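You operate a simulated robot arm through the tools that you are given. There is no shell and no other tool.

The job below is to be done with a simulated robot arm. You get a single attempt, and the scene is never put back.

JOB
Measure metal block two and put it on the mat for its length.
Fine: use the length gauge; draw the jaw fully open again.

Only the result counts: the job must be done as asked and must still hold three seconds after the hand-in. Knocking over, shifting, dropping, spilling or breaking anything else fails it.

ROBOT AND FRAMES
A 6-joint arm with a two-finger gripper, fixed in place. Base frame: the origin is at the foot of the arm, x ahead of it, y to its left, z up. Lengths are in mm, angles in rad, forces in N, time in s.
Its first joint turns from -2.601 to 2.601 rad. Payload 1.57 kg.
Tool frame: the origin (TCP) lies between the finger pads and is the grasp point; the fingertips stand 21 mm ahead of it; z points along the fingers, y is the line along which they close. Largest opening 70 mm; the body of the gripper starts 50 mm behind the TCP.
Orientation is told as [roll, pitch, yaw] about the base's x, y, z axes, in that order, counted from this pose: with the fingers straight down and closing along the base's y, the tool's x points along the base's -x, its y along +y and its z along -z.

CONTROLS
- The arm moves only by the tool arm_command. Its argument "motion" is a list of rows, each an object (a shift or turn left out is 0, a gripper value left out holds the last) with "claw": the gripper command, from -1 (fully open) to 1 (shut), values between in proportion; "slide": the shift along the tool's x, y, z in units of 40 mm (1.0 is 40 mm), a list of three; "rotation": the turn, a rotation vector about the tool's x, y, z in units of 6 degrees (1.0 is 6 degrees), a list of three. In form: [{"claw": claw, "slide": [tx, ty, tz], "rotation": [ax, ay, az]}, ...]. A call has 1 to 20 rows; each row shifts and turns the commanded pose from where the row before left it, along the tool's axes as they then stand. A call with a number of a shift or a turn outside -1 to 1 is refused whole. Rows are played at 5 a second. More than 50 mm and 0.15 rad between two rows, or a gripper value outside its range, and nothing of the call is played. A pose out of reach is approached as far as the arm can. The call stops where the force on the tool passes 90 N (or 10 N more than at its start, if that is more) or the arm is blocked; 0.2 s more then pass. The fingers move at their own pace and stop on an object; they squeeze with about 27 N. The grip force told is the motor's: it shows also when the fingers shut on nothing. Time passes only in rows, and 0.2 s behind the last, so rows that do not move let the fingers close. The reply holds the time, the measured pose of the TCP, the force on the tool along the base axes, the opening and the grip force, in the units named above and with some noise, with the torque about the TCP (base axes, N m) and any sound that the robot's microphone picked up.
- Cameras (640 x 400 px; columns grow to the right, rows downward): "scene" is fixed at [399.8, -499.2, 1377.8]; the picture's right is [0.99, -0.14, 0.00], its down [-0.05, -0.33, -0.94] and it looks along [0.13, 0.93, -0.34] (base axes); focal length 328 px, centre (320, 200). "wrist" rides on the gripper at [79, 4, -81] in the tool frame; the picture's right is [-0.05, 1.00, 0.00], its down [-0.67, -0.04, -0.75] and it looks along [-0.74, -0.04, 0.67] (tool axes); focal length 256 px, centre (320, 200). There is no depth. A picture from a camera that has moved, and an enlarged one, comes with that camera's place and axes in the base frame and with its lens.
- get_image(camera): a new picture of that camera. The clock stands still meanwhile.
- lift_body(by): slides the trunk up (or, below 0, down) by that many mm; the arm rides with it, the base frame stays. It gives what a move gives, with no picture.
- close_up(camera, box): a new picture of the part [left, top, right, bottom] of that camera's present view, enlarged. The clock stands still meanwhile.
- finish_job(): hands the job in; it is judged then, once.

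Places have to be worked out from the pictures, the camera data and where the tool is seen. Open the gripper and draw the arm clear of the work before you hand the job in, unless the task says otherwise.

The tools are called after "Request:" as name(argument=value, ...) on one line, values as JSON. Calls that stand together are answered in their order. arm_command: Moves the arm, as the interface text tells. Its arguments: {"type":"object","properties":{"motion":{"type":"array","items":{"type":"object","properties":{"claw":{"type":"number"},"slide":{"type":"array","items":{"type":"number"}},"rotation":{"type":"array","items":{"type":"number"}}}}}},"required":["motion"]} The other tools are called the same way: lift_body (by) slides the trunk up or down; get_image (camera) takes a picture; close_up (camera, box) takes an enlarged picture of a part of a camera's view; finish_job () hands the job in.

At the start:

```text
time_s: 0.0
tool_pos: [290.5, 493.2, 1060.4]
orientation: [0.0, 0.002, -0.002]
wrist_force: [0.0, 0.0, -0.2]
moment: [-0.03, -0.02, -0.02]
grip_width: 70.0
gripper_force: 0.0
trunk travel left (down, up): [-741.0, 229.0]
```

scene: 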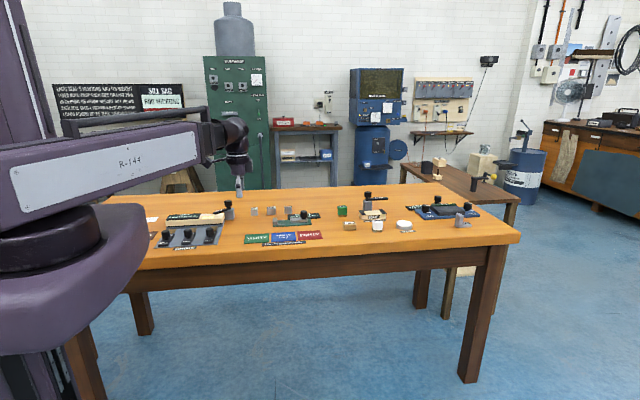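
wrist: 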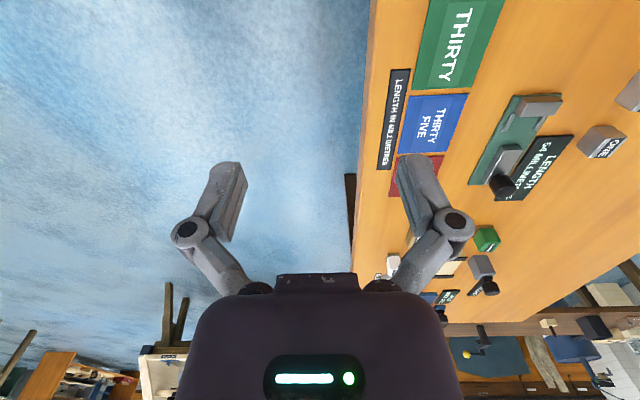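

I start by looking closer at the bench from the scene camera to find the gauge, the blocks and the mats.

Request:
close_up(camera="scene", box=[140, 170, 340, 270])

Request:
close_up(camera="scene", box=[320, 170, 520, 270])

Request:
close_up(camera="wrist", box=[370, 0, 640, 300])

Request:
close_up(camera="scene", box=[230, 190, 330, 250])

```text
3.20 times, centred on (240, 220) of scene
camera zoom: at [399.8, -499.2, 1377.8], right [0.99, -0.14, 0.0], down [-0.05, -0.33, -0.94], along [0.13, 0.93, -0.34], focal length 1051 px, centre (576, 136)
```

zoom: 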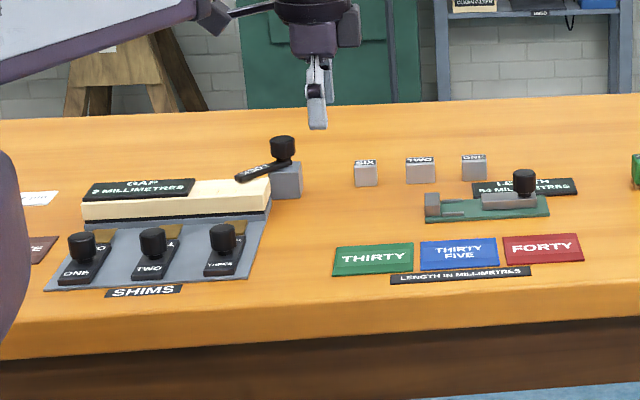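

```text
3.20 times, centred on (420, 220) of scene
camera zoom: at [399.8, -499.2, 1377.8], right [0.99, -0.14, 0.0], down [-0.05, -0.33, -0.94], along [0.13, 0.93, -0.34], focal length 1051 px, centre (0, 136)
```

zoom: 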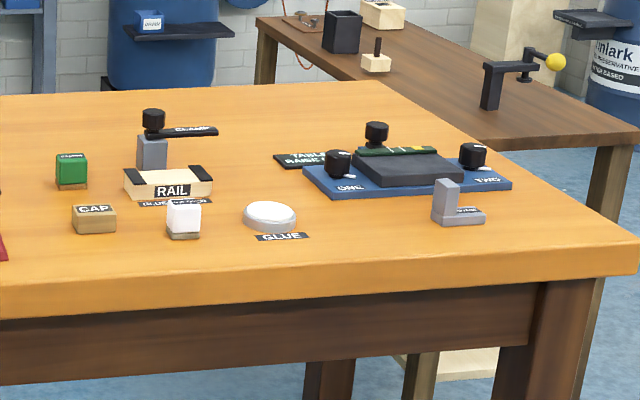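

```text
1.33 times, centred on (505, 150) of wrist
camera zoom: at [211.6, 496.7, 1142.9], right [0.05, 1.0, 0.0], down [0.67, -0.04, 0.75], along [0.74, -0.04, -0.67], focal length 341 px, centre (73, 267)
```

zoom: 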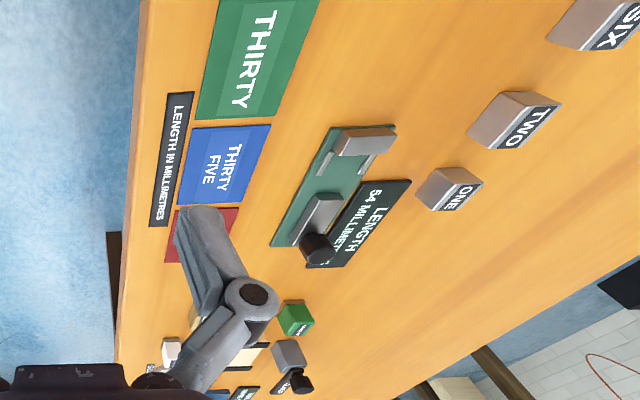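

```text
6.40 times, centred on (280, 220) of scene
camera zoom: at [399.8, -499.2, 1377.8], right [0.99, -0.14, 0.0], down [-0.05, -0.33, -0.94], along [0.13, 0.93, -0.34], focal length 2102 px, centre (576, 72)
```

zoom: 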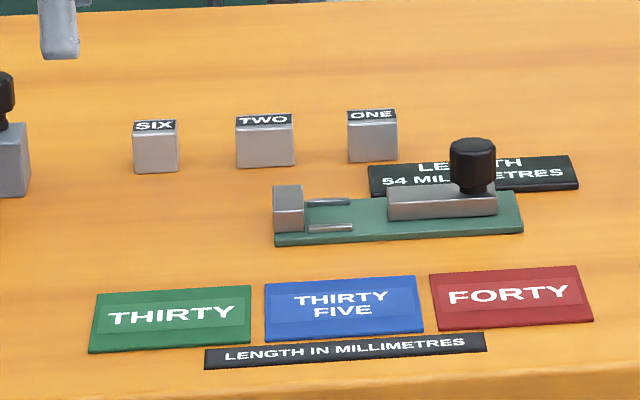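

The gauge (fixed jaw on the left, sliding jaw with black knob on the right, reading 54 mm) looks to be at about x 380–540, y 755–790, and block TWO at about (373, 890), with the table near z 815. I move over the area at a safe height for a closer look.

Request:
arm_command(motion=[{"claw": -1, "slide": [-0.2, 1, 0.1]}, {"slide": [-0.2, 1, 0.1]}, {"slide": [-0.2, 1, 0.1]}, {"slide": [-0.2, 1, 0.1]}, {"slide": [-0.2, 1, 0.1]}, {"slide": [-0.2, 1, 0.2]}, {"slide": [-0.2, 0.9, 0.3]}])

Request:
get_image(camera="wrist")

Request:
get_image(camera="scene")

```text
time_s: 1.6
tool_pos: [344.8, 767.2, 1059.6]
orientation: [0.0, -0.001, -0.001]
wrist_force: [0.3, 1.2, -0.3]
moment: [-0.01, 0.0, 0.0]
grip_width: 70.0
gripper_force: 0.0
out of reach, approached as far as the arm can: row 1, 3, 4, 5, 6, 7
trunk travel left (down, up): [-741.0, 229.0]
```

```text
taken
camera wrist: at [266.7, 772.1, 1142.5], right [0.05, 1.0, 0.0], down [0.67, -0.04, 0.74], along [0.74, -0.04, -0.67], focal length 256 px, centre (320, 200)
```

wrist: 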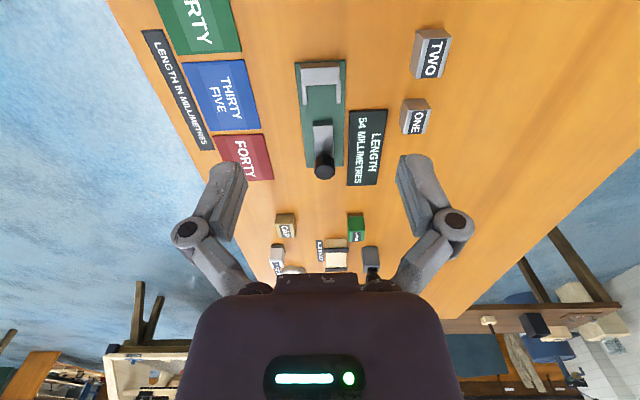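

```text
taken
```

scene: 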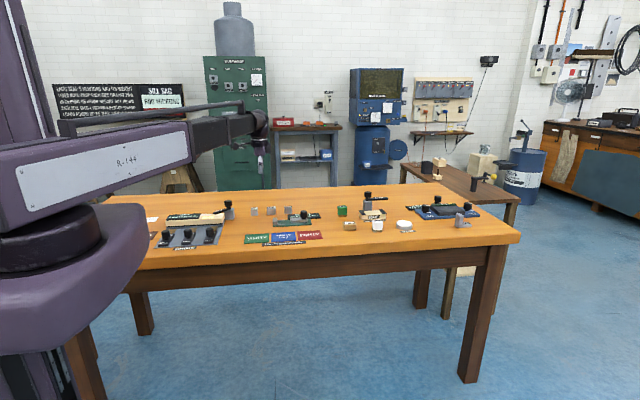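

The arm cannot go lower at the present trunk height, so I lower the trunk in steps, checking pictures.

Request:
lift_body(by=-100)

Request:
get_image(camera="scene")

Request:
get_image(camera="wrist")

```text
time_s: 2.9
tool_pos: [345.3, 765.5, 959.5]
orientation: [-0.002, 0.0, 0.0]
wrist_force: [0.8, 0.5, 0.4]
moment: [-0.04, 0.02, -0.01]
grip_width: 69.8
gripper_force: 0.1
trunk travel left (down, up): [-641.0, 329.0]
```

```text
taken
```

scene: 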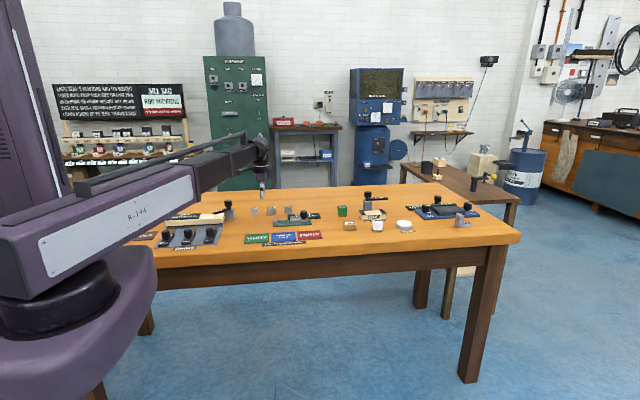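

```text
taken
camera wrist: at [266.6, 770.8, 1043.0], right [0.05, 1.0, 0.0], down [0.67, -0.04, 0.75], along [0.74, -0.04, -0.67], focal length 256 px, centre (320, 200)
```

wrist: 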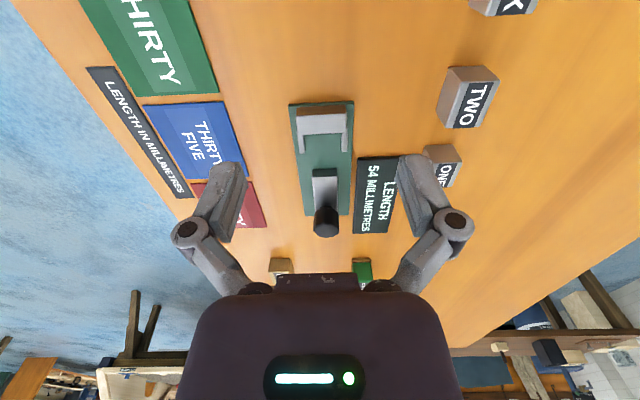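

The table's gauge base appears to be at about z 818, x 380–545, y 735–797. I take enlarged wrist views to refine positions of the gauge, block two and display.

Request:
close_up(camera="wrist", box=[260, 80, 420, 260])

Request:
close_up(camera="wrist", box=[400, 0, 560, 200])

Request:
close_up(camera="wrist", box=[80, 60, 280, 240])

```text
2.22 times, centred on (340, 170) of wrist
camera zoom: at [266.6, 770.8, 1043.0], right [0.05, 1.0, 0.0], down [0.67, -0.04, 0.75], along [0.74, -0.04, -0.67], focal length 569 px, centre (276, 267)
```

zoom: 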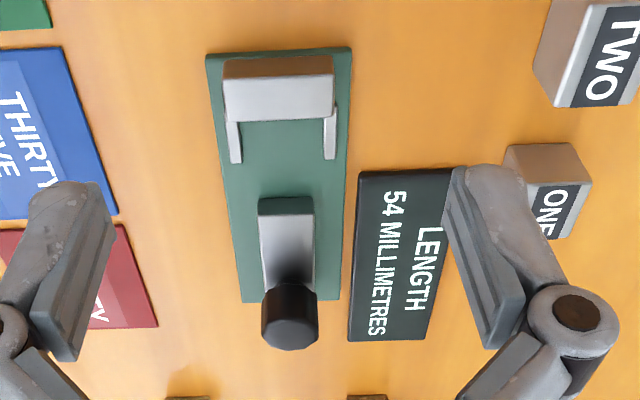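

```text
2.00 times, centred on (480, 100) of wrist
camera zoom: at [266.6, 770.8, 1043.0], right [0.05, 1.0, 0.0], down [0.67, -0.04, 0.75], along [0.74, -0.04, -0.67], focal length 512 px, centre (0, 400)
```

zoom: 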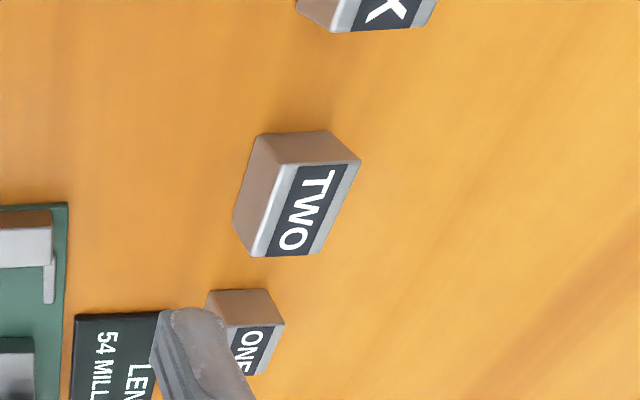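

```text
2.22 times, centred on (180, 150) of wrist
camera zoom: at [266.6, 770.8, 1043.0], right [0.05, 1.0, 0.0], down [0.67, -0.04, 0.75], along [0.74, -0.04, -0.67], focal length 569 px, centre (631, 311)
```

zoom: 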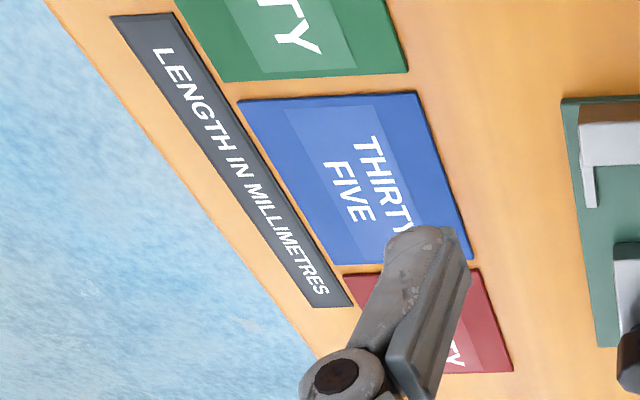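

Gauge base is axis-aligned at about x 383–551, y 735–796, and block TWO spans about x 361–402, y 877–907 with nearly zero yaw. I lower the trunk another 80 mm to gain a second viewpoint for the heights.

Request:
lift_body(by=-80)

Request:
get_image(camera="wrist")

Request:
close_up(camera="wrist", box=[240, 80, 420, 260])

Request:
close_up(camera="wrist", box=[440, 40, 620, 200])

Request:
get_image(camera="scene")

```text
time_s: 4.1
tool_pos: [346.9, 765.9, 878.9]
orientation: [0.001, 0.0, -0.001]
wrist_force: [-0.1, -0.9, 0.6]
moment: [0.0, -0.01, 0.01]
grip_width: 70.2
gripper_force: 0.0
trunk travel left (down, up): [-561.0, 409.0]
```

```text
taken
camera wrist: at [266.7, 770.8, 963.0], right [0.05, 1.0, 0.0], down [0.67, -0.04, 0.75], along [0.74, -0.04, -0.67], focal length 256 px, centre (320, 200)
```

wrist: 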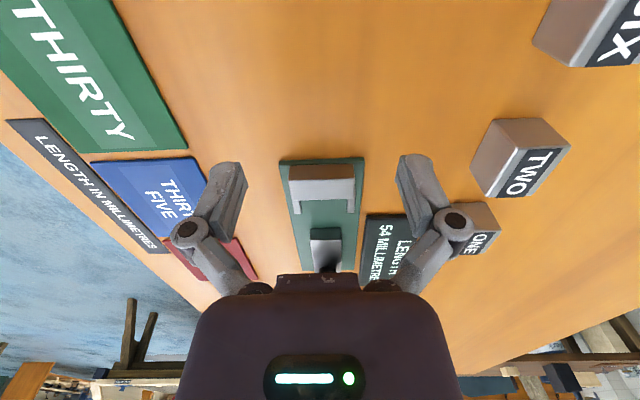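

```text
2.22 times, centred on (330, 170) of wrist
camera zoom: at [266.7, 770.8, 963.0], right [0.05, 1.0, 0.0], down [0.67, -0.04, 0.75], along [0.74, -0.04, -0.67], focal length 569 px, centre (298, 267)
```

zoom: 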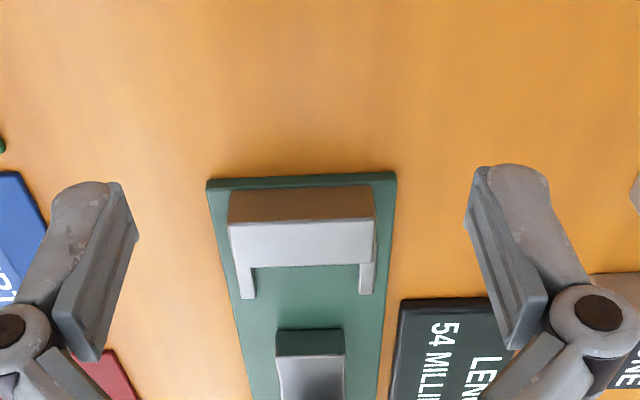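

```text
2.50 times, centred on (530, 120) of wrist
camera zoom: at [266.7, 770.8, 963.0], right [0.05, 1.0, 0.0], down [0.67, -0.04, 0.75], along [0.74, -0.04, -0.67], focal length 640 px, centre (-205, 400)
```

zoom: 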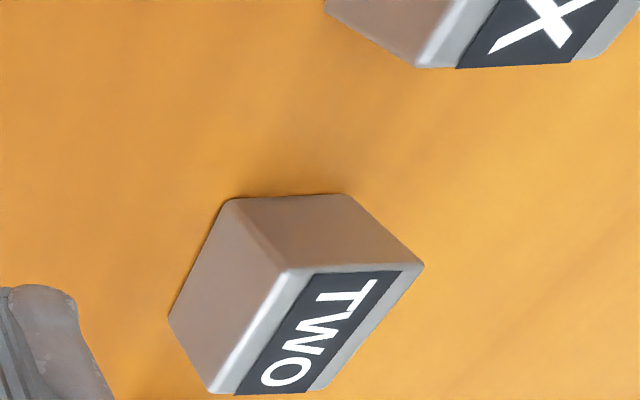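

```text
taken
```

scene: 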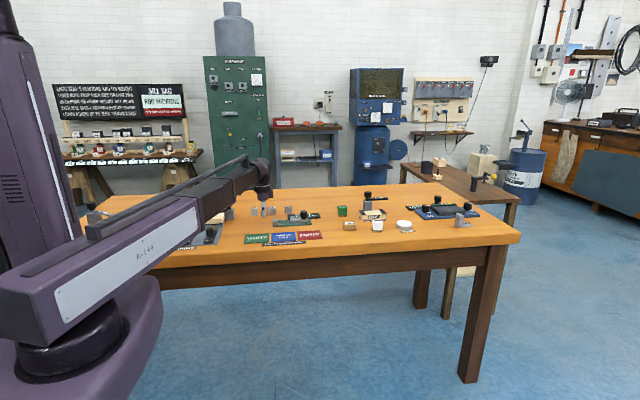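

Triangulating the two wrist views: table ≈ z 821, gauge base top ≈ 826, fixed jaw inner face x ≈ 396, guide rails to x ≈ 433 centred on y ≈ 765; block TWO spans x 356–395, y 872–899, top ≈ 850. I move toward above block two while rising slightly, which also tests whether the arm can move in z by itself.

Request:
arm_command(motion=[{"claw": -1, "slide": [0, 0, -0.5]}, {"slide": [-0.24, 1, 0]}, {"slide": [-0.23, 0.9, 0]}, {"slide": [-0.1, 0.5, 0]}, {"slide": [0, 0, 0]}])

Request:
get_image(camera="wrist")

```text
time_s: 5.3
tool_pos: [368.6, 862.6, 879.0]
orientation: [0.0, 0.001, 0.0]
wrist_force: [0.0, 0.2, 0.3]
moment: [0.0, -0.03, -0.01]
grip_width: 70.0
gripper_force: 0.1
out of reach, approached as far as the arm can: row 1
trunk travel left (down, up): [-561.0, 409.0]
```

```text
taken
camera wrist: at [290.0, 866.6, 962.8], right [0.05, 1.0, 0.0], down [0.67, -0.04, 0.75], along [0.74, -0.04, -0.67], focal length 256 px, centre (320, 200)
```

wrist: 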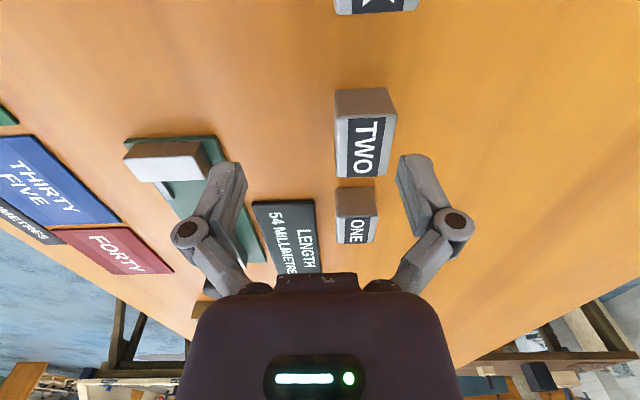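

Vertical motion comes only from the trunk, and planar motion from the arm. I take a close-up of block TWO from here to refine its position and heading.

Request:
close_up(camera="wrist", box=[300, 70, 440, 190])

Request:
close_up(camera="wrist", box=[100, 120, 240, 280])

```text
3.33 times, centred on (370, 130) of wrist
camera zoom: at [290.0, 866.6, 962.8], right [0.05, 1.0, 0.0], down [0.67, -0.04, 0.75], along [0.74, -0.04, -0.67], focal length 853 px, centre (153, 433)
```

zoom: 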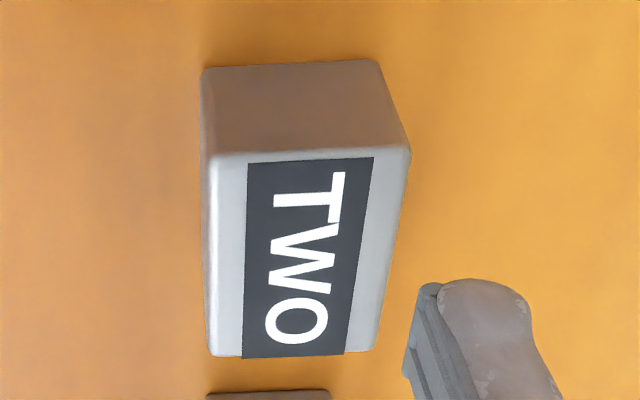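

```text
2.50 times, centred on (170, 200) of wrist
camera zoom: at [290.0, 866.6, 962.8], right [0.05, 1.0, 0.0], down [0.67, -0.04, 0.75], along [0.74, -0.04, -0.67], focal length 640 px, centre (695, 200)
```

zoom: 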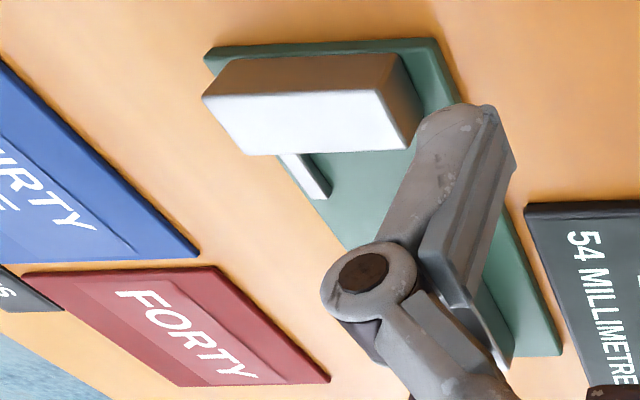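

Block TWO is axis-aligned with its centre at about (376.0, 885.9), about 39.6 × 28.8 × 28 mm. I centre the open gripper over it and lower the trunk so that the fingertips stay about 8 mm above the table (to clear the gauge rails later).

Request:
arm_command(motion=[{"claw": -1, "slide": [-0.09, 0.3, 0]}, {"slide": [-0.095, 0.283, 0]}, {"slide": [0, 0, 0]}])

Request:
lift_body(by=-15)

Request:
get_image(camera="wrist")

```text
time_s: 6.1
tool_pos: [375.7, 885.3, 878.5]
orientation: [0.0, 0.004, 0.001]
wrist_force: [-0.2, 0.8, -0.1]
moment: [-0.02, -0.02, -0.03]
grip_width: 70.1
gripper_force: 0.1
trunk travel left (down, up): [-561.0, 409.0]
```

```text
time_s: 6.7
tool_pos: [377.6, 885.3, 864.8]
orientation: [-0.002, 0.0, -0.001]
wrist_force: [0.5, -0.6, 0.1]
moment: [0.0, -0.01, -0.01]
grip_width: 70.0
gripper_force: 0.0
trunk travel left (down, up): [-546.0, 424.0]
```

```text
taken
camera wrist: at [297.1, 890.4, 947.9], right [0.05, 1.0, 0.0], down [0.67, -0.04, 0.75], along [0.74, -0.04, -0.67], focal length 256 px, centre (320, 200)
```

wrist: 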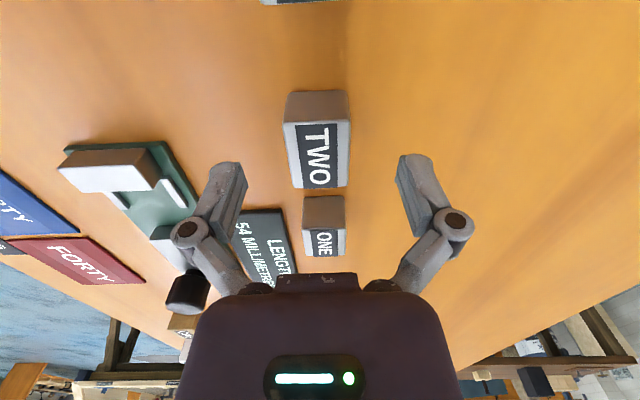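

The block lies between the fingers as expected; I lower to TCP ≈ 850.5 and then close the gripper.

Request:
lift_body(by=-13.5)

Request:
get_image(camera="wrist")

Request:
close_up(camera="scene", box=[230, 180, 330, 240])

```text
time_s: 7.3
tool_pos: [376.5, 884.4, 851.2]
orientation: [0.0, -0.002, 0.0]
wrist_force: [-0.1, -0.5, -0.1]
moment: [-0.01, 0.01, -0.01]
grip_width: 69.8
gripper_force: 0.1
trunk travel left (down, up): [-532.0, 438.0]
```

```text
taken
camera wrist: at [297.1, 890.4, 934.4], right [0.05, 1.0, 0.0], down [0.67, -0.04, 0.75], along [0.74, -0.04, -0.67], focal length 256 px, centre (320, 200)
```

wrist: 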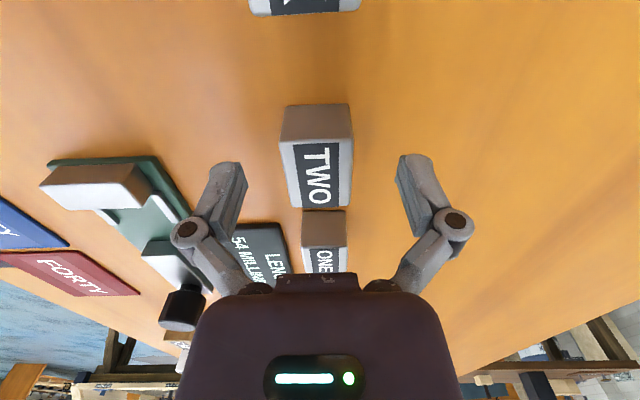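

```text
6.40 times, centred on (280, 210) of scene
camera zoom: at [399.8, -499.2, 1377.8], right [0.99, -0.14, 0.0], down [-0.05, -0.33, -0.94], along [0.13, 0.93, -0.34], focal length 2102 px, centre (576, 136)
```

zoom: 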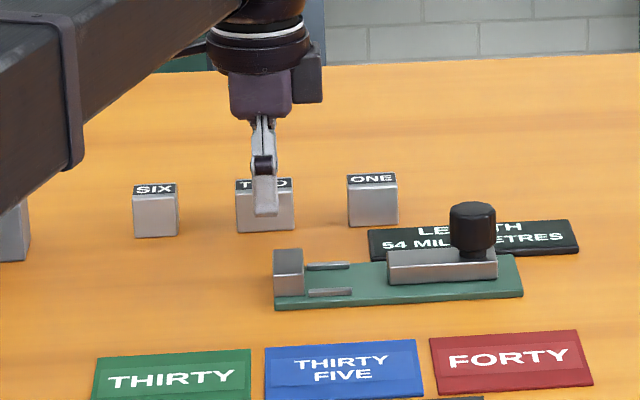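

The finger is centred on block TWO in both views, so I close the gripper.

Request:
arm_command(motion=[{"claw": 1}, {"claw": 1}, {"claw": 1}, {"claw": 1}, {"claw": 1}])

Request:
close_up(camera="scene", box=[230, 180, 330, 240])

Request:
get_image(camera="wrist")

```text
time_s: 8.5
tool_pos: [375.6, 886.1, 851.4]
orientation: [0.0, 0.001, 0.001]
wrist_force: [0.9, -0.2, 5.5]
moment: [0.02, 0.0, -0.01]
grip_width: 29.4
gripper_force: 27.5
trunk travel left (down, up): [-532.0, 438.0]
```

```text
6.40 times, centred on (280, 210) of scene
camera zoom: at [399.8, -499.2, 1377.8], right [0.99, -0.14, 0.0], down [-0.05, -0.33, -0.94], along [0.13, 0.93, -0.34], focal length 2102 px, centre (576, 136)
```

zoom: 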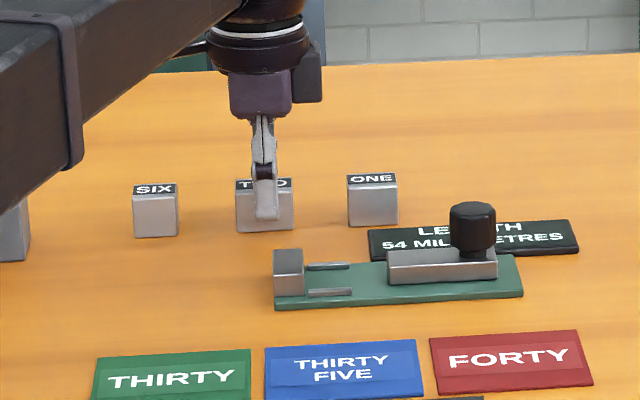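

```text
taken
camera wrist: at [296.9, 890.2, 934.8], right [0.05, 1.0, 0.0], down [0.67, -0.04, 0.75], along [0.74, -0.04, -0.67], focal length 256 px, centre (320, 200)
```

wrist: 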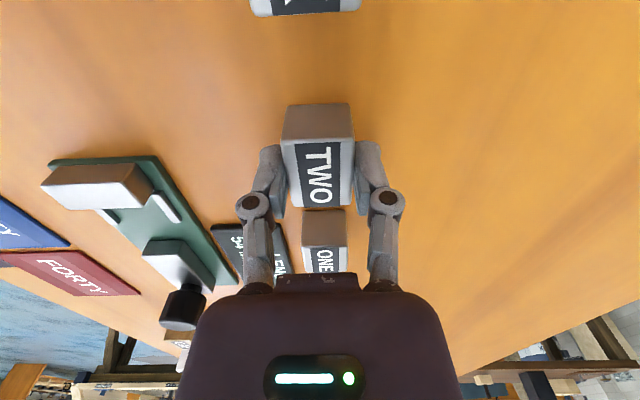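

Block TWO is gripped at about 29.4 mm width with 27.5 N. I raise the trunk 45 mm.

Request:
lift_body(by=45)

Request:
get_image(camera="wrist")

```text
time_s: 9.4
tool_pos: [377.1, 886.8, 895.5]
orientation: [0.0, 0.0, -0.001]
wrist_force: [1.3, -0.6, -0.9]
moment: [-0.01, -0.02, 0.04]
grip_width: 29.2
gripper_force: 26.5
trunk travel left (down, up): [-577.0, 393.0]
```

```text
taken
camera wrist: at [297.1, 890.8, 979.1], right [0.05, 1.0, 0.0], down [0.67, -0.04, 0.74], along [0.74, -0.04, -0.67], focal length 256 px, centre (320, 200)
```

wrist: 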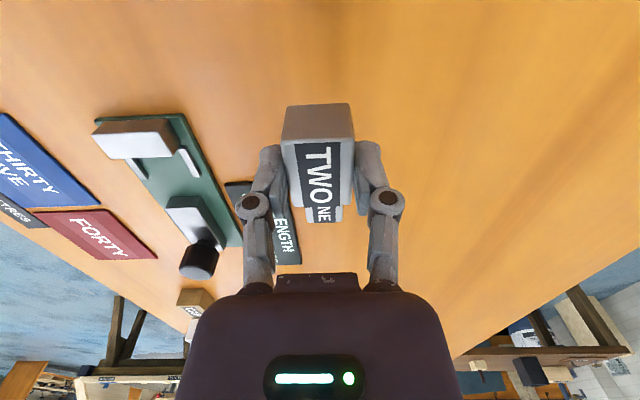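

The block is held, centred on the TCP. I carry it over the gauge gap to about (423, 766) at this height.

Request:
arm_command(motion=[{"claw": 1, "slide": [-0.28, -0.75, 0]}, {"slide": [-0.29, -0.75, 0]}, {"slide": [-0.29, -0.75, 0]}, {"slide": [-0.29, -0.77, 0]}, {"slide": [0, 0, 0]}, {"slide": [0, 0, 0]}])

Request:
get_image(camera="wrist")

Request:
close_up(camera="scene", box=[230, 180, 330, 240])

Request:
close_up(camera="wrist", box=[240, 60, 400, 220])

```text
time_s: 10.8
tool_pos: [421.2, 765.9, 895.4]
orientation: [0.0, -0.001, 0.001]
wrist_force: [0.2, 0.1, -1.4]
moment: [0.0, -0.03, -0.03]
grip_width: 29.1
gripper_force: 27.1
trunk travel left (down, up): [-577.0, 393.0]
```

```text
taken
camera wrist: at [342.9, 771.4, 979.2], right [0.05, 1.0, 0.0], down [0.67, -0.04, 0.74], along [0.74, -0.04, -0.67], focal length 256 px, centre (320, 200)
```

wrist: 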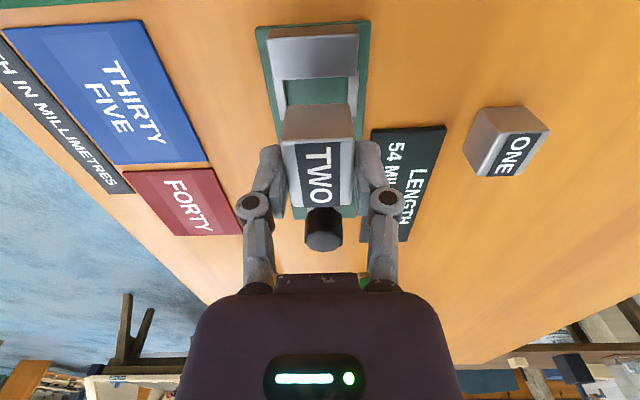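

```text
6.40 times, centred on (280, 210) of scene
camera zoom: at [399.8, -499.2, 1377.8], right [0.99, -0.14, 0.0], down [-0.05, -0.33, -0.94], along [0.13, 0.93, -0.34], focal length 2102 px, centre (576, 136)
```

zoom: 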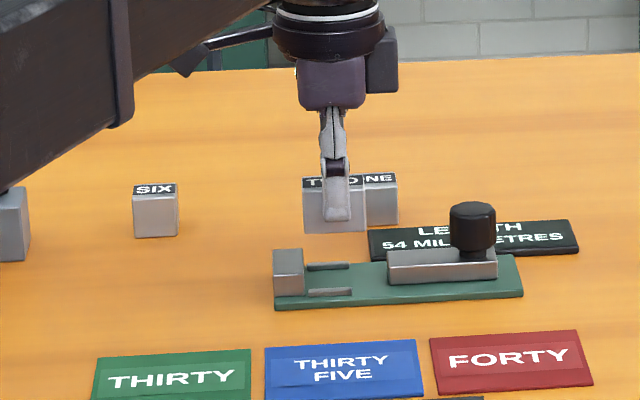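

```text
2.50 times, centred on (320, 140) of wrist
camera zoom: at [342.9, 771.4, 979.2], right [0.05, 1.0, 0.0], down [0.67, -0.04, 0.74], along [0.74, -0.04, -0.67], focal length 640 px, centre (320, 350)
```

zoom: 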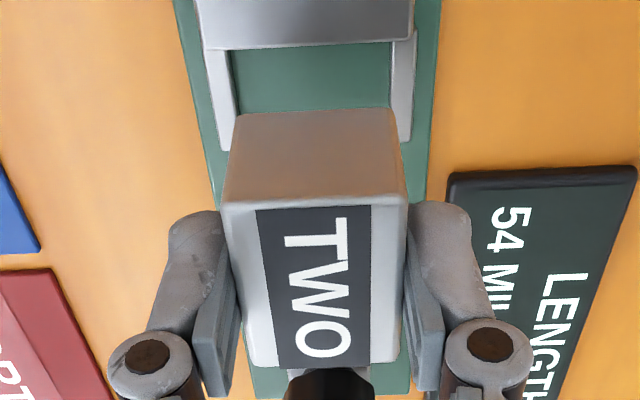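

The scene and wrist views agree that the block needs about +4.5 mm in x to sit centred in the jaw gap and about −1 mm in y to be centred between the rails. I correct and then lower most of the way.

Request:
arm_command(motion=[{"claw": 1, "slide": [-0.11, -0.025, 0]}, {"slide": [0, 0, 0]}, {"slide": [0, 0, 0]}])

Request:
lift_body(by=-25)

Request:
close_up(camera="scene", box=[250, 190, 320, 240])

Request:
close_up(camera="wrist", box=[240, 60, 400, 220])

```text
time_s: 11.6
tool_pos: [427.2, 765.1, 895.5]
orientation: [0.0, 0.001, -0.001]
wrist_force: [0.4, -0.3, -0.3]
moment: [-0.02, 0.0, -0.02]
grip_width: 29.0
gripper_force: 26.8
trunk travel left (down, up): [-577.0, 393.0]
```

```text
time_s: 12.3
tool_pos: [428.8, 764.5, 870.8]
orientation: [0.0, 0.0, 0.0]
wrist_force: [-0.3, 0.3, -2.0]
moment: [0.03, 0.0, 0.03]
grip_width: 29.1
gripper_force: 27.1
trunk travel left (down, up): [-552.0, 418.0]
```

```text
8.00 times, centred on (285, 215) of scene
camera zoom: at [399.8, -499.2, 1377.8], right [0.99, -0.14, 0.0], down [-0.05, -0.33, -0.94], along [0.13, 0.93, -0.34], focal length 2628 px, centre (600, 80)
```

zoom: 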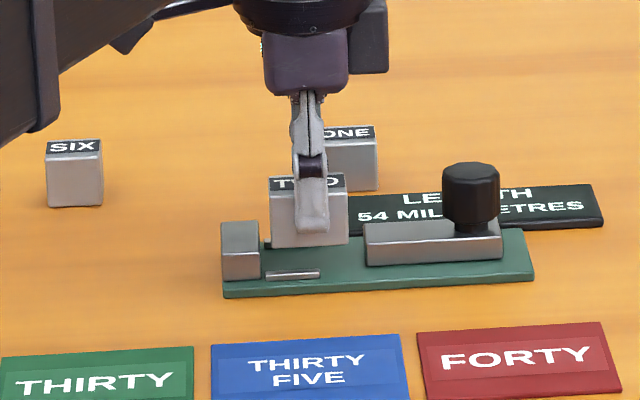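

```text
2.50 times, centred on (320, 140) of wrist
camera zoom: at [347.6, 769.9, 954.4], right [0.05, 1.0, 0.0], down [0.67, -0.04, 0.74], along [0.74, -0.04, -0.67], focal length 640 px, centre (320, 350)
```

zoom: 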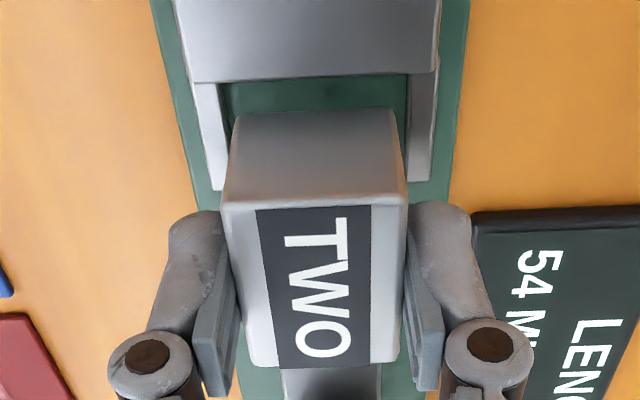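

The block now sits about 6 mm from the fixed jaw and 8 mm from the sliding jaw, above the rails' channel. I lower further in small steps, watching the force.

Request:
lift_body(by=-11)

Request:
close_up(camera="scene", box=[250, 190, 320, 240])

Request:
close_up(camera="wrist", box=[240, 60, 400, 220])

```text
time_s: 12.9
tool_pos: [428.2, 765.1, 860.0]
orientation: [0.001, 0.001, 0.0]
wrist_force: [-0.7, 0.2, -0.5]
moment: [-0.02, -0.01, 0.04]
grip_width: 29.3
gripper_force: 27.1
trunk travel left (down, up): [-541.0, 429.0]
```

```text
8.00 times, centred on (285, 215) of scene
camera zoom: at [399.8, -499.2, 1377.8], right [0.99, -0.14, 0.0], down [-0.05, -0.33, -0.94], along [0.13, 0.93, -0.34], focal length 2628 px, centre (600, 80)
```

zoom: 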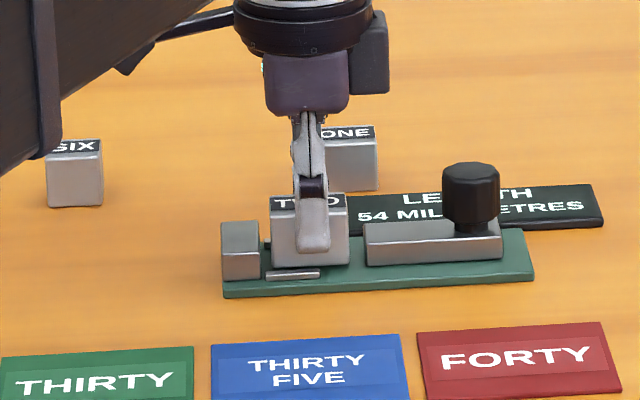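

```text
2.50 times, centred on (320, 140) of wrist
camera zoom: at [347.6, 769.9, 943.4], right [0.05, 1.0, 0.0], down [0.67, -0.04, 0.74], along [0.74, -0.04, -0.67], focal length 640 px, centre (320, 350)
```

zoom: 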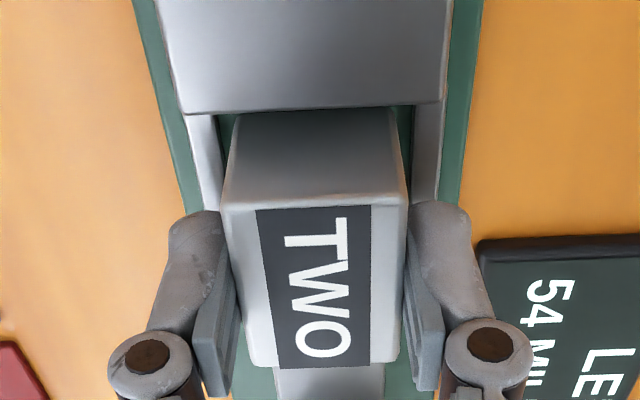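

Block bottom is estimated 4–5 mm above the gauge base; I lower 3 mm, then 1 mm at a time while checking the force.

Request:
lift_body(by=-3)

Request:
lift_body(by=-1)

```text
time_s: 13.4
tool_pos: [427.4, 763.5, 857.0]
orientation: [-0.001, -0.001, -0.001]
wrist_force: [1.3, 0.4, 4.2]
moment: [0.01, -0.02, 0.03]
grip_width: 29.0
gripper_force: 26.7
trunk travel left (down, up): [-538.0, 432.0]
```

```text
time_s: 13.9
tool_pos: [427.0, 765.0, 857.6]
orientation: [0.002, -0.001, 0.001]
wrist_force: [1.8, 5.1, 15.8]
moment: [0.12, -0.01, -0.01]
grip_width: 29.3
gripper_force: 26.9
trunk travel left (down, up): [-537.0, 433.0]
```

Contact is felt (4 N, then 16 N), so the block rests on the gauge base. I relieve 1 mm and then open the gripper.

Request:
lift_body(by=0.8)

Request:
arm_command(motion=[{"claw": 0.1}, {"claw": 0.0}, {"claw": -0.2}, {"claw": -0.5}, {"claw": -0.5}])

Request:
get_image(camera="wrist")

Request:
close_up(camera="scene", box=[250, 190, 320, 240])

```text
time_s: 14.5
tool_pos: [426.0, 764.8, 858.1]
orientation: [-0.001, -0.001, -0.001]
wrist_force: [0.6, 2.4, 6.7]
moment: [0.06, -0.09, 0.02]
grip_width: 29.3
gripper_force: 27.6
trunk travel left (down, up): [-538.0, 432.0]
```

```text
time_s: 15.7
tool_pos: [426.9, 764.5, 858.2]
orientation: [0.001, -0.001, 0.0]
wrist_force: [0.3, -0.1, 1.2]
moment: [0.01, -0.02, 0.0]
grip_width: 52.5
gripper_force: 0.1
trunk travel left (down, up): [-538.0, 432.0]
```

```text
taken
camera wrist: at [347.6, 769.9, 940.2], right [0.05, 1.0, 0.0], down [0.67, -0.04, 0.74], along [0.74, -0.04, -0.67], focal length 256 px, centre (320, 200)
```

wrist: 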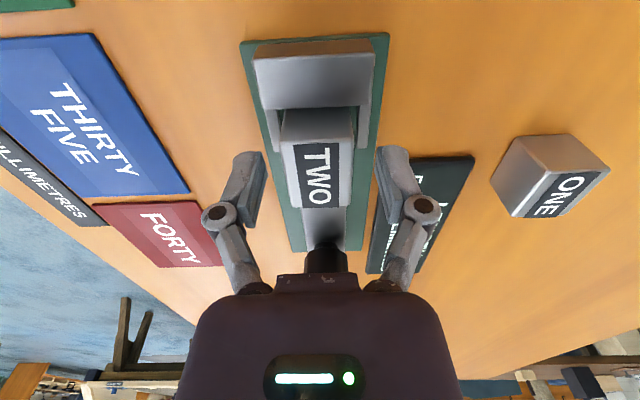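

```text
8.00 times, centred on (285, 215) of scene
camera zoom: at [399.8, -499.2, 1377.8], right [0.99, -0.14, 0.0], down [-0.05, -0.33, -0.94], along [0.13, 0.93, -0.34], focal length 2628 px, centre (600, 80)
```

zoom: 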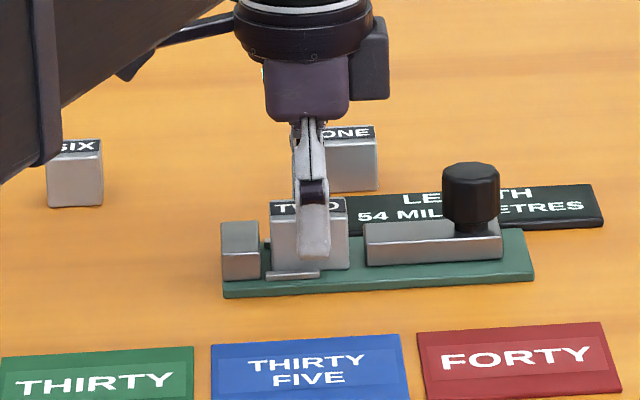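

The gripper has released the block. I check with strong close-ups that the block sits flat between the rails.

Request:
close_up(camera="scene", box=[272, 206, 302, 230])

Request:
close_up(camera="wrist", box=[240, 30, 400, 220])

```text
16.00 times, centred on (287, 218) of scene
camera zoom: at [399.8, -499.2, 1377.8], right [0.99, -0.14, 0.0], down [-0.05, -0.33, -0.94], along [0.13, 0.93, -0.34], focal length 5256 px, centre (848, -88)
```

zoom: 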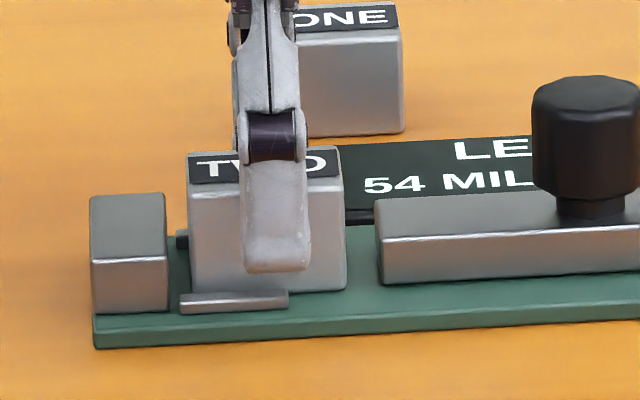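

```text
2.11 times, centred on (320, 125) of wrist
camera zoom: at [347.6, 769.9, 940.2], right [0.05, 1.0, 0.0], down [0.67, -0.04, 0.74], along [0.74, -0.04, -0.67], focal length 539 px, centre (320, 358)
```

zoom: 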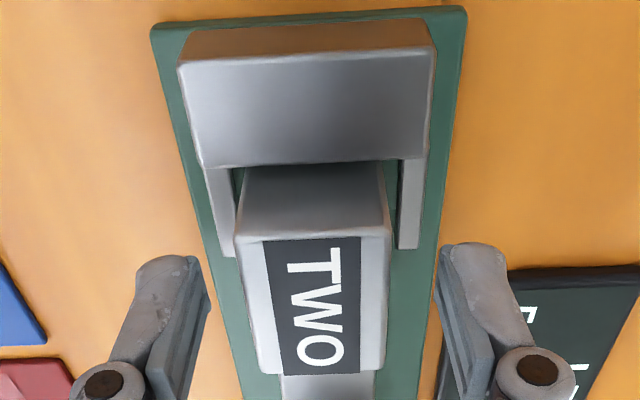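

The block sits flat between the rails with gaps both sides. I raise the trunk 65 mm straight up, then move in +x toward the knob to locate it.

Request:
lift_body(by=65)

Request:
arm_command(motion=[{"claw": -1, "slide": [-0.7, 0, 0]}, {"slide": [-0.5, 0, 0]}, {"slide": [0, 0, 0]}])

Request:
get_image(camera="wrist")

Request:
close_up(camera="scene", box=[250, 180, 330, 240])

```text
time_s: 16.7
tool_pos: [426.3, 765.6, 922.2]
orientation: [-0.001, 0.0, 0.0]
wrist_force: [0.0, 0.1, -0.4]
moment: [0.02, -0.02, 0.0]
grip_width: 52.5
gripper_force: 0.0
trunk travel left (down, up): [-603.0, 367.0]
```

```text
time_s: 17.5
tool_pos: [475.5, 764.7, 921.8]
orientation: [-0.001, 0.001, -0.001]
wrist_force: [-0.2, 0.2, 0.0]
moment: [-0.02, 0.0, 0.01]
grip_width: 70.1
gripper_force: 0.0
trunk travel left (down, up): [-603.0, 367.0]
```

```text
taken
camera wrist: at [395.9, 769.0, 1005.2], right [0.05, 1.0, 0.0], down [0.67, -0.04, 0.75], along [0.74, -0.04, -0.67], focal length 256 px, centre (320, 200)
```

wrist: 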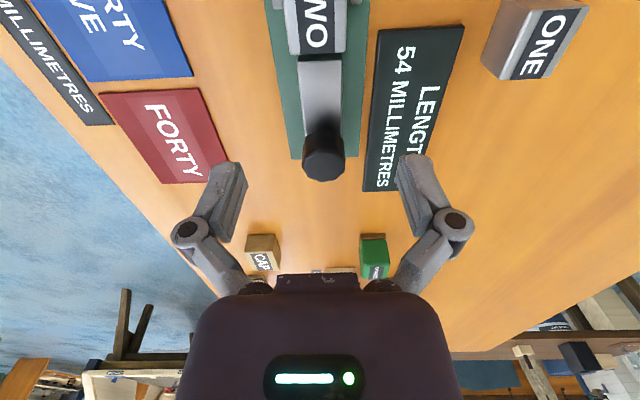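

```text
6.67 times, centred on (290, 210) of scene
camera zoom: at [399.8, -499.2, 1377.8], right [0.99, -0.14, 0.0], down [-0.05, -0.33, -0.94], along [0.13, 0.93, -0.34], focal length 2190 px, centre (520, 133)
```

zoom: 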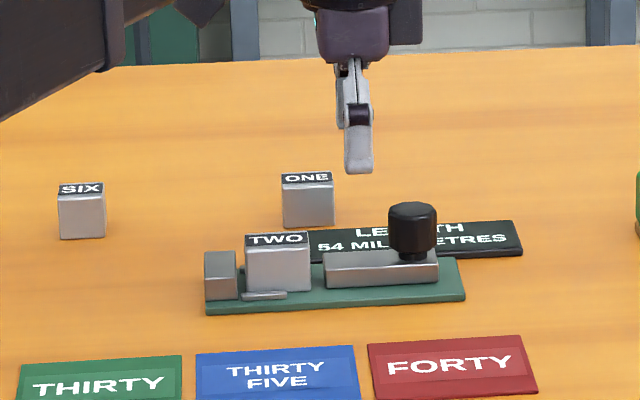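

I take close-ups of the knob from here for its position.

Request:
close_up(camera="wrist", box=[260, 0, 400, 200])

Request:
close_up(camera="scene", box=[272, 198, 312, 228])

```text
2.00 times, centred on (330, 100) of wrist
camera zoom: at [395.9, 769.0, 1005.2], right [0.05, 1.0, 0.0], down [0.67, -0.04, 0.75], along [0.74, -0.04, -0.67], focal length 512 px, centre (300, 400)
```

zoom: 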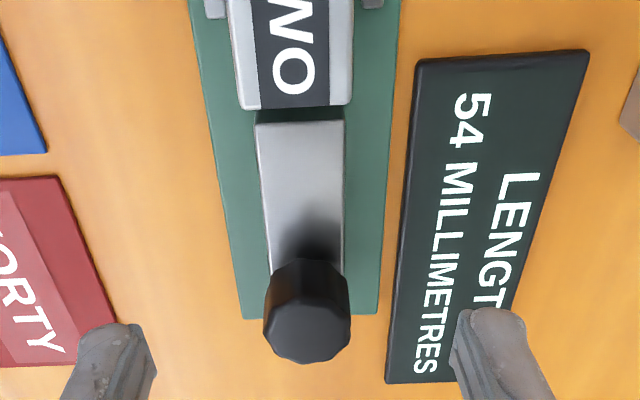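

```text
13.33 times, centred on (292, 213) of scene
camera zoom: at [399.8, -499.2, 1377.8], right [0.99, -0.14, 0.0], down [-0.05, -0.33, -0.94], along [0.13, 0.93, -0.34], focal length 4380 px, centre (693, 27)
```

zoom: 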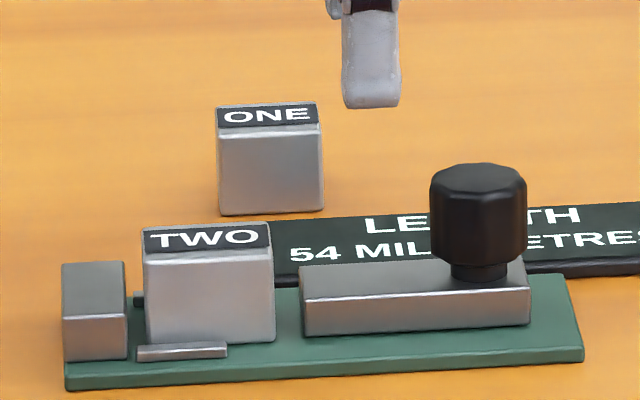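

Combining the views, the jaws are about 14 mm tall (tops ≈ z 840) and the knob is a 30 mm wheel at about (511.5, 765.3) with its top near z 872. I move above the knob with open fingers and lower partway.

Request:
arm_command(motion=[{"claw": -1, "slide": [-0.5, 0, 0]}, {"slide": [-0.41, 0, 0]}, {"slide": [0, 0, 0]}, {"slide": [0, 0, 0]}])

Request:
lift_body(by=-25)

Request:
get_image(camera="wrist")

Request:
close_up(camera="scene", box=[260, 180, 330, 230])

```text
time_s: 18.5
tool_pos: [513.7, 761.6, 921.8]
orientation: [0.001, 0.0, 0.001]
wrist_force: [0.7, -0.1, -0.3]
moment: [-0.02, 0.02, 0.02]
grip_width: 69.9
gripper_force: 0.1
trunk travel left (down, up): [-603.0, 367.0]
```

```text
time_s: 19.2
tool_pos: [512.6, 761.9, 896.5]
orientation: [0.0, 0.0, 0.0]
wrist_force: [-0.9, 0.2, -0.4]
moment: [0.01, -0.02, -0.02]
grip_width: 70.0
gripper_force: 0.2
trunk travel left (down, up): [-578.0, 392.0]
```

```text
taken
camera wrist: at [432.7, 768.1, 980.2], right [0.05, 1.0, 0.0], down [0.67, -0.04, 0.74], along [0.74, -0.04, -0.67], focal length 256 px, centre (320, 200)
```

wrist: 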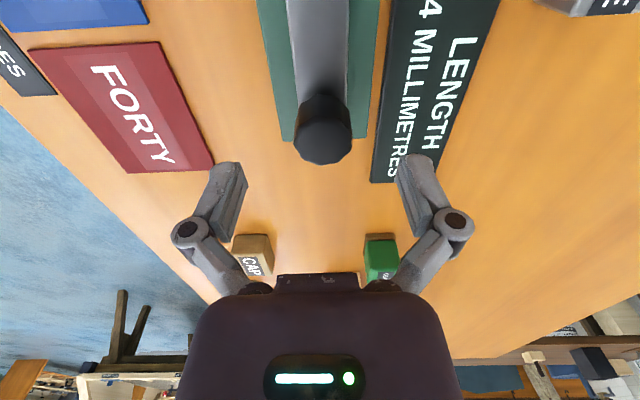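

```text
8.00 times, centred on (295, 205) of scene
camera zoom: at [399.8, -499.2, 1377.8], right [0.99, -0.14, 0.0], down [-0.05, -0.33, -0.94], along [0.13, 0.93, -0.34], focal length 2628 px, centre (520, 160)
```

zoom: 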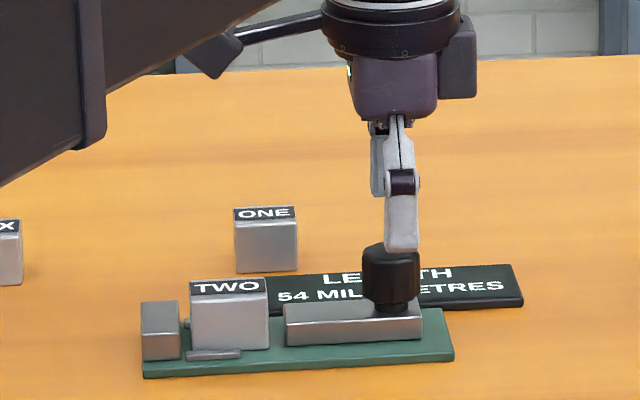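

The knob centre is about 2 mm left of and 1 mm behind the TCP; I correct that and lower 18 mm, checking the picture.

Request:
arm_command(motion=[{"claw": -1, "slide": [0.05, 0.035, 0]}, {"slide": [0, 0, 0]}])

Request:
lift_body(by=-18)

Request:
get_image(camera="wrist")

Request:
close_up(camera="scene", box=[260, 180, 330, 230])

```text
time_s: 19.8
tool_pos: [509.5, 765.1, 896.7]
orientation: [0.001, 0.001, -0.001]
wrist_force: [-0.7, -0.1, 0.4]
moment: [0.02, 0.03, 0.02]
grip_width: 70.0
gripper_force: 0.0
trunk travel left (down, up): [-578.0, 392.0]
```

```text
time_s: 20.5
tool_pos: [509.8, 765.4, 878.3]
orientation: [0.001, 0.001, 0.001]
wrist_force: [-0.7, 0.4, 0.0]
moment: [0.02, -0.01, -0.01]
grip_width: 70.1
gripper_force: 0.0
trunk travel left (down, up): [-560.0, 410.0]
```

```text
taken
camera wrist: at [430.4, 769.6, 962.2], right [0.05, 1.0, 0.0], down [0.67, -0.04, 0.74], along [0.74, -0.04, -0.67], focal length 256 px, centre (320, 200)
```

wrist: 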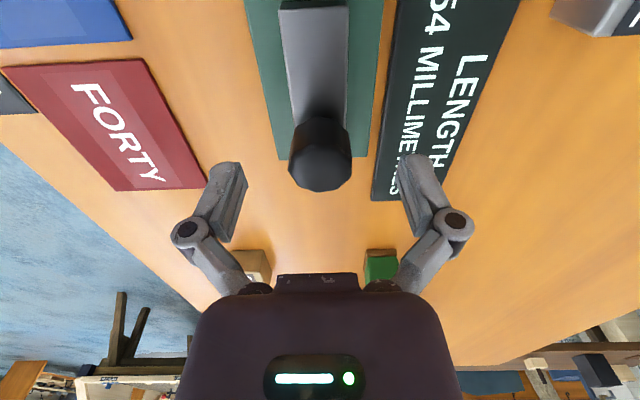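

```text
8.00 times, centred on (295, 205) of scene
camera zoom: at [399.8, -499.2, 1377.8], right [0.99, -0.14, 0.0], down [-0.05, -0.33, -0.94], along [0.13, 0.93, -0.34], focal length 2628 px, centre (520, 160)
```

zoom: 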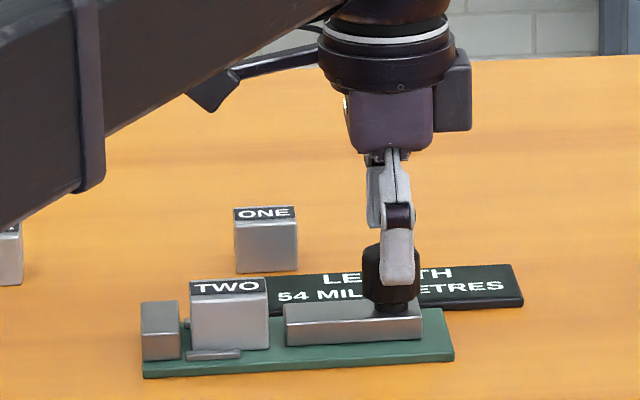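

Alignment looks good; I lower another 14 mm so that the pads span the knob's sides, then check.

Request:
lift_body(by=-14)

Request:
get_image(camera="wrist")

Request:
close_up(camera="scene", box=[260, 180, 330, 230])

```text
time_s: 21.1
tool_pos: [509.9, 765.4, 864.8]
orientation: [0.001, 0.001, 0.001]
wrist_force: [-0.4, 0.6, -0.4]
moment: [0.0, -0.01, -0.01]
grip_width: 69.8
gripper_force: 0.1
trunk travel left (down, up): [-546.0, 424.0]
```

```text
taken
camera wrist: at [430.4, 769.6, 948.2], right [0.05, 1.0, 0.0], down [0.67, -0.04, 0.74], along [0.74, -0.04, -0.67], focal length 256 px, centre (320, 200)
```

wrist: 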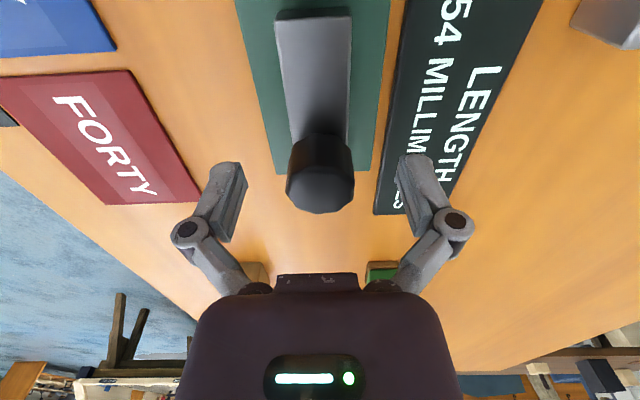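

```text
8.00 times, centred on (295, 205) of scene
camera zoom: at [399.8, -499.2, 1377.8], right [0.99, -0.14, 0.0], down [-0.05, -0.33, -0.94], along [0.13, 0.93, -0.34], focal length 2628 px, centre (520, 160)
```

zoom: 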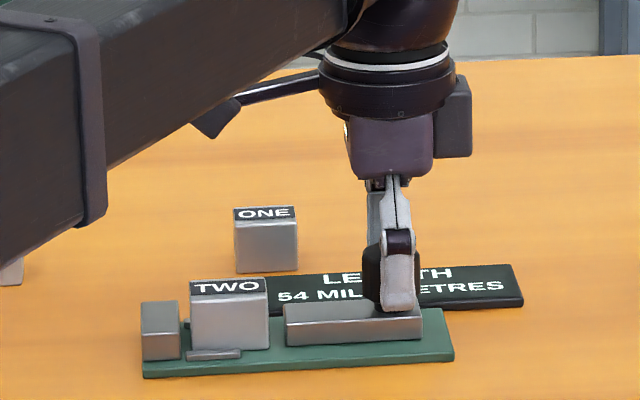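

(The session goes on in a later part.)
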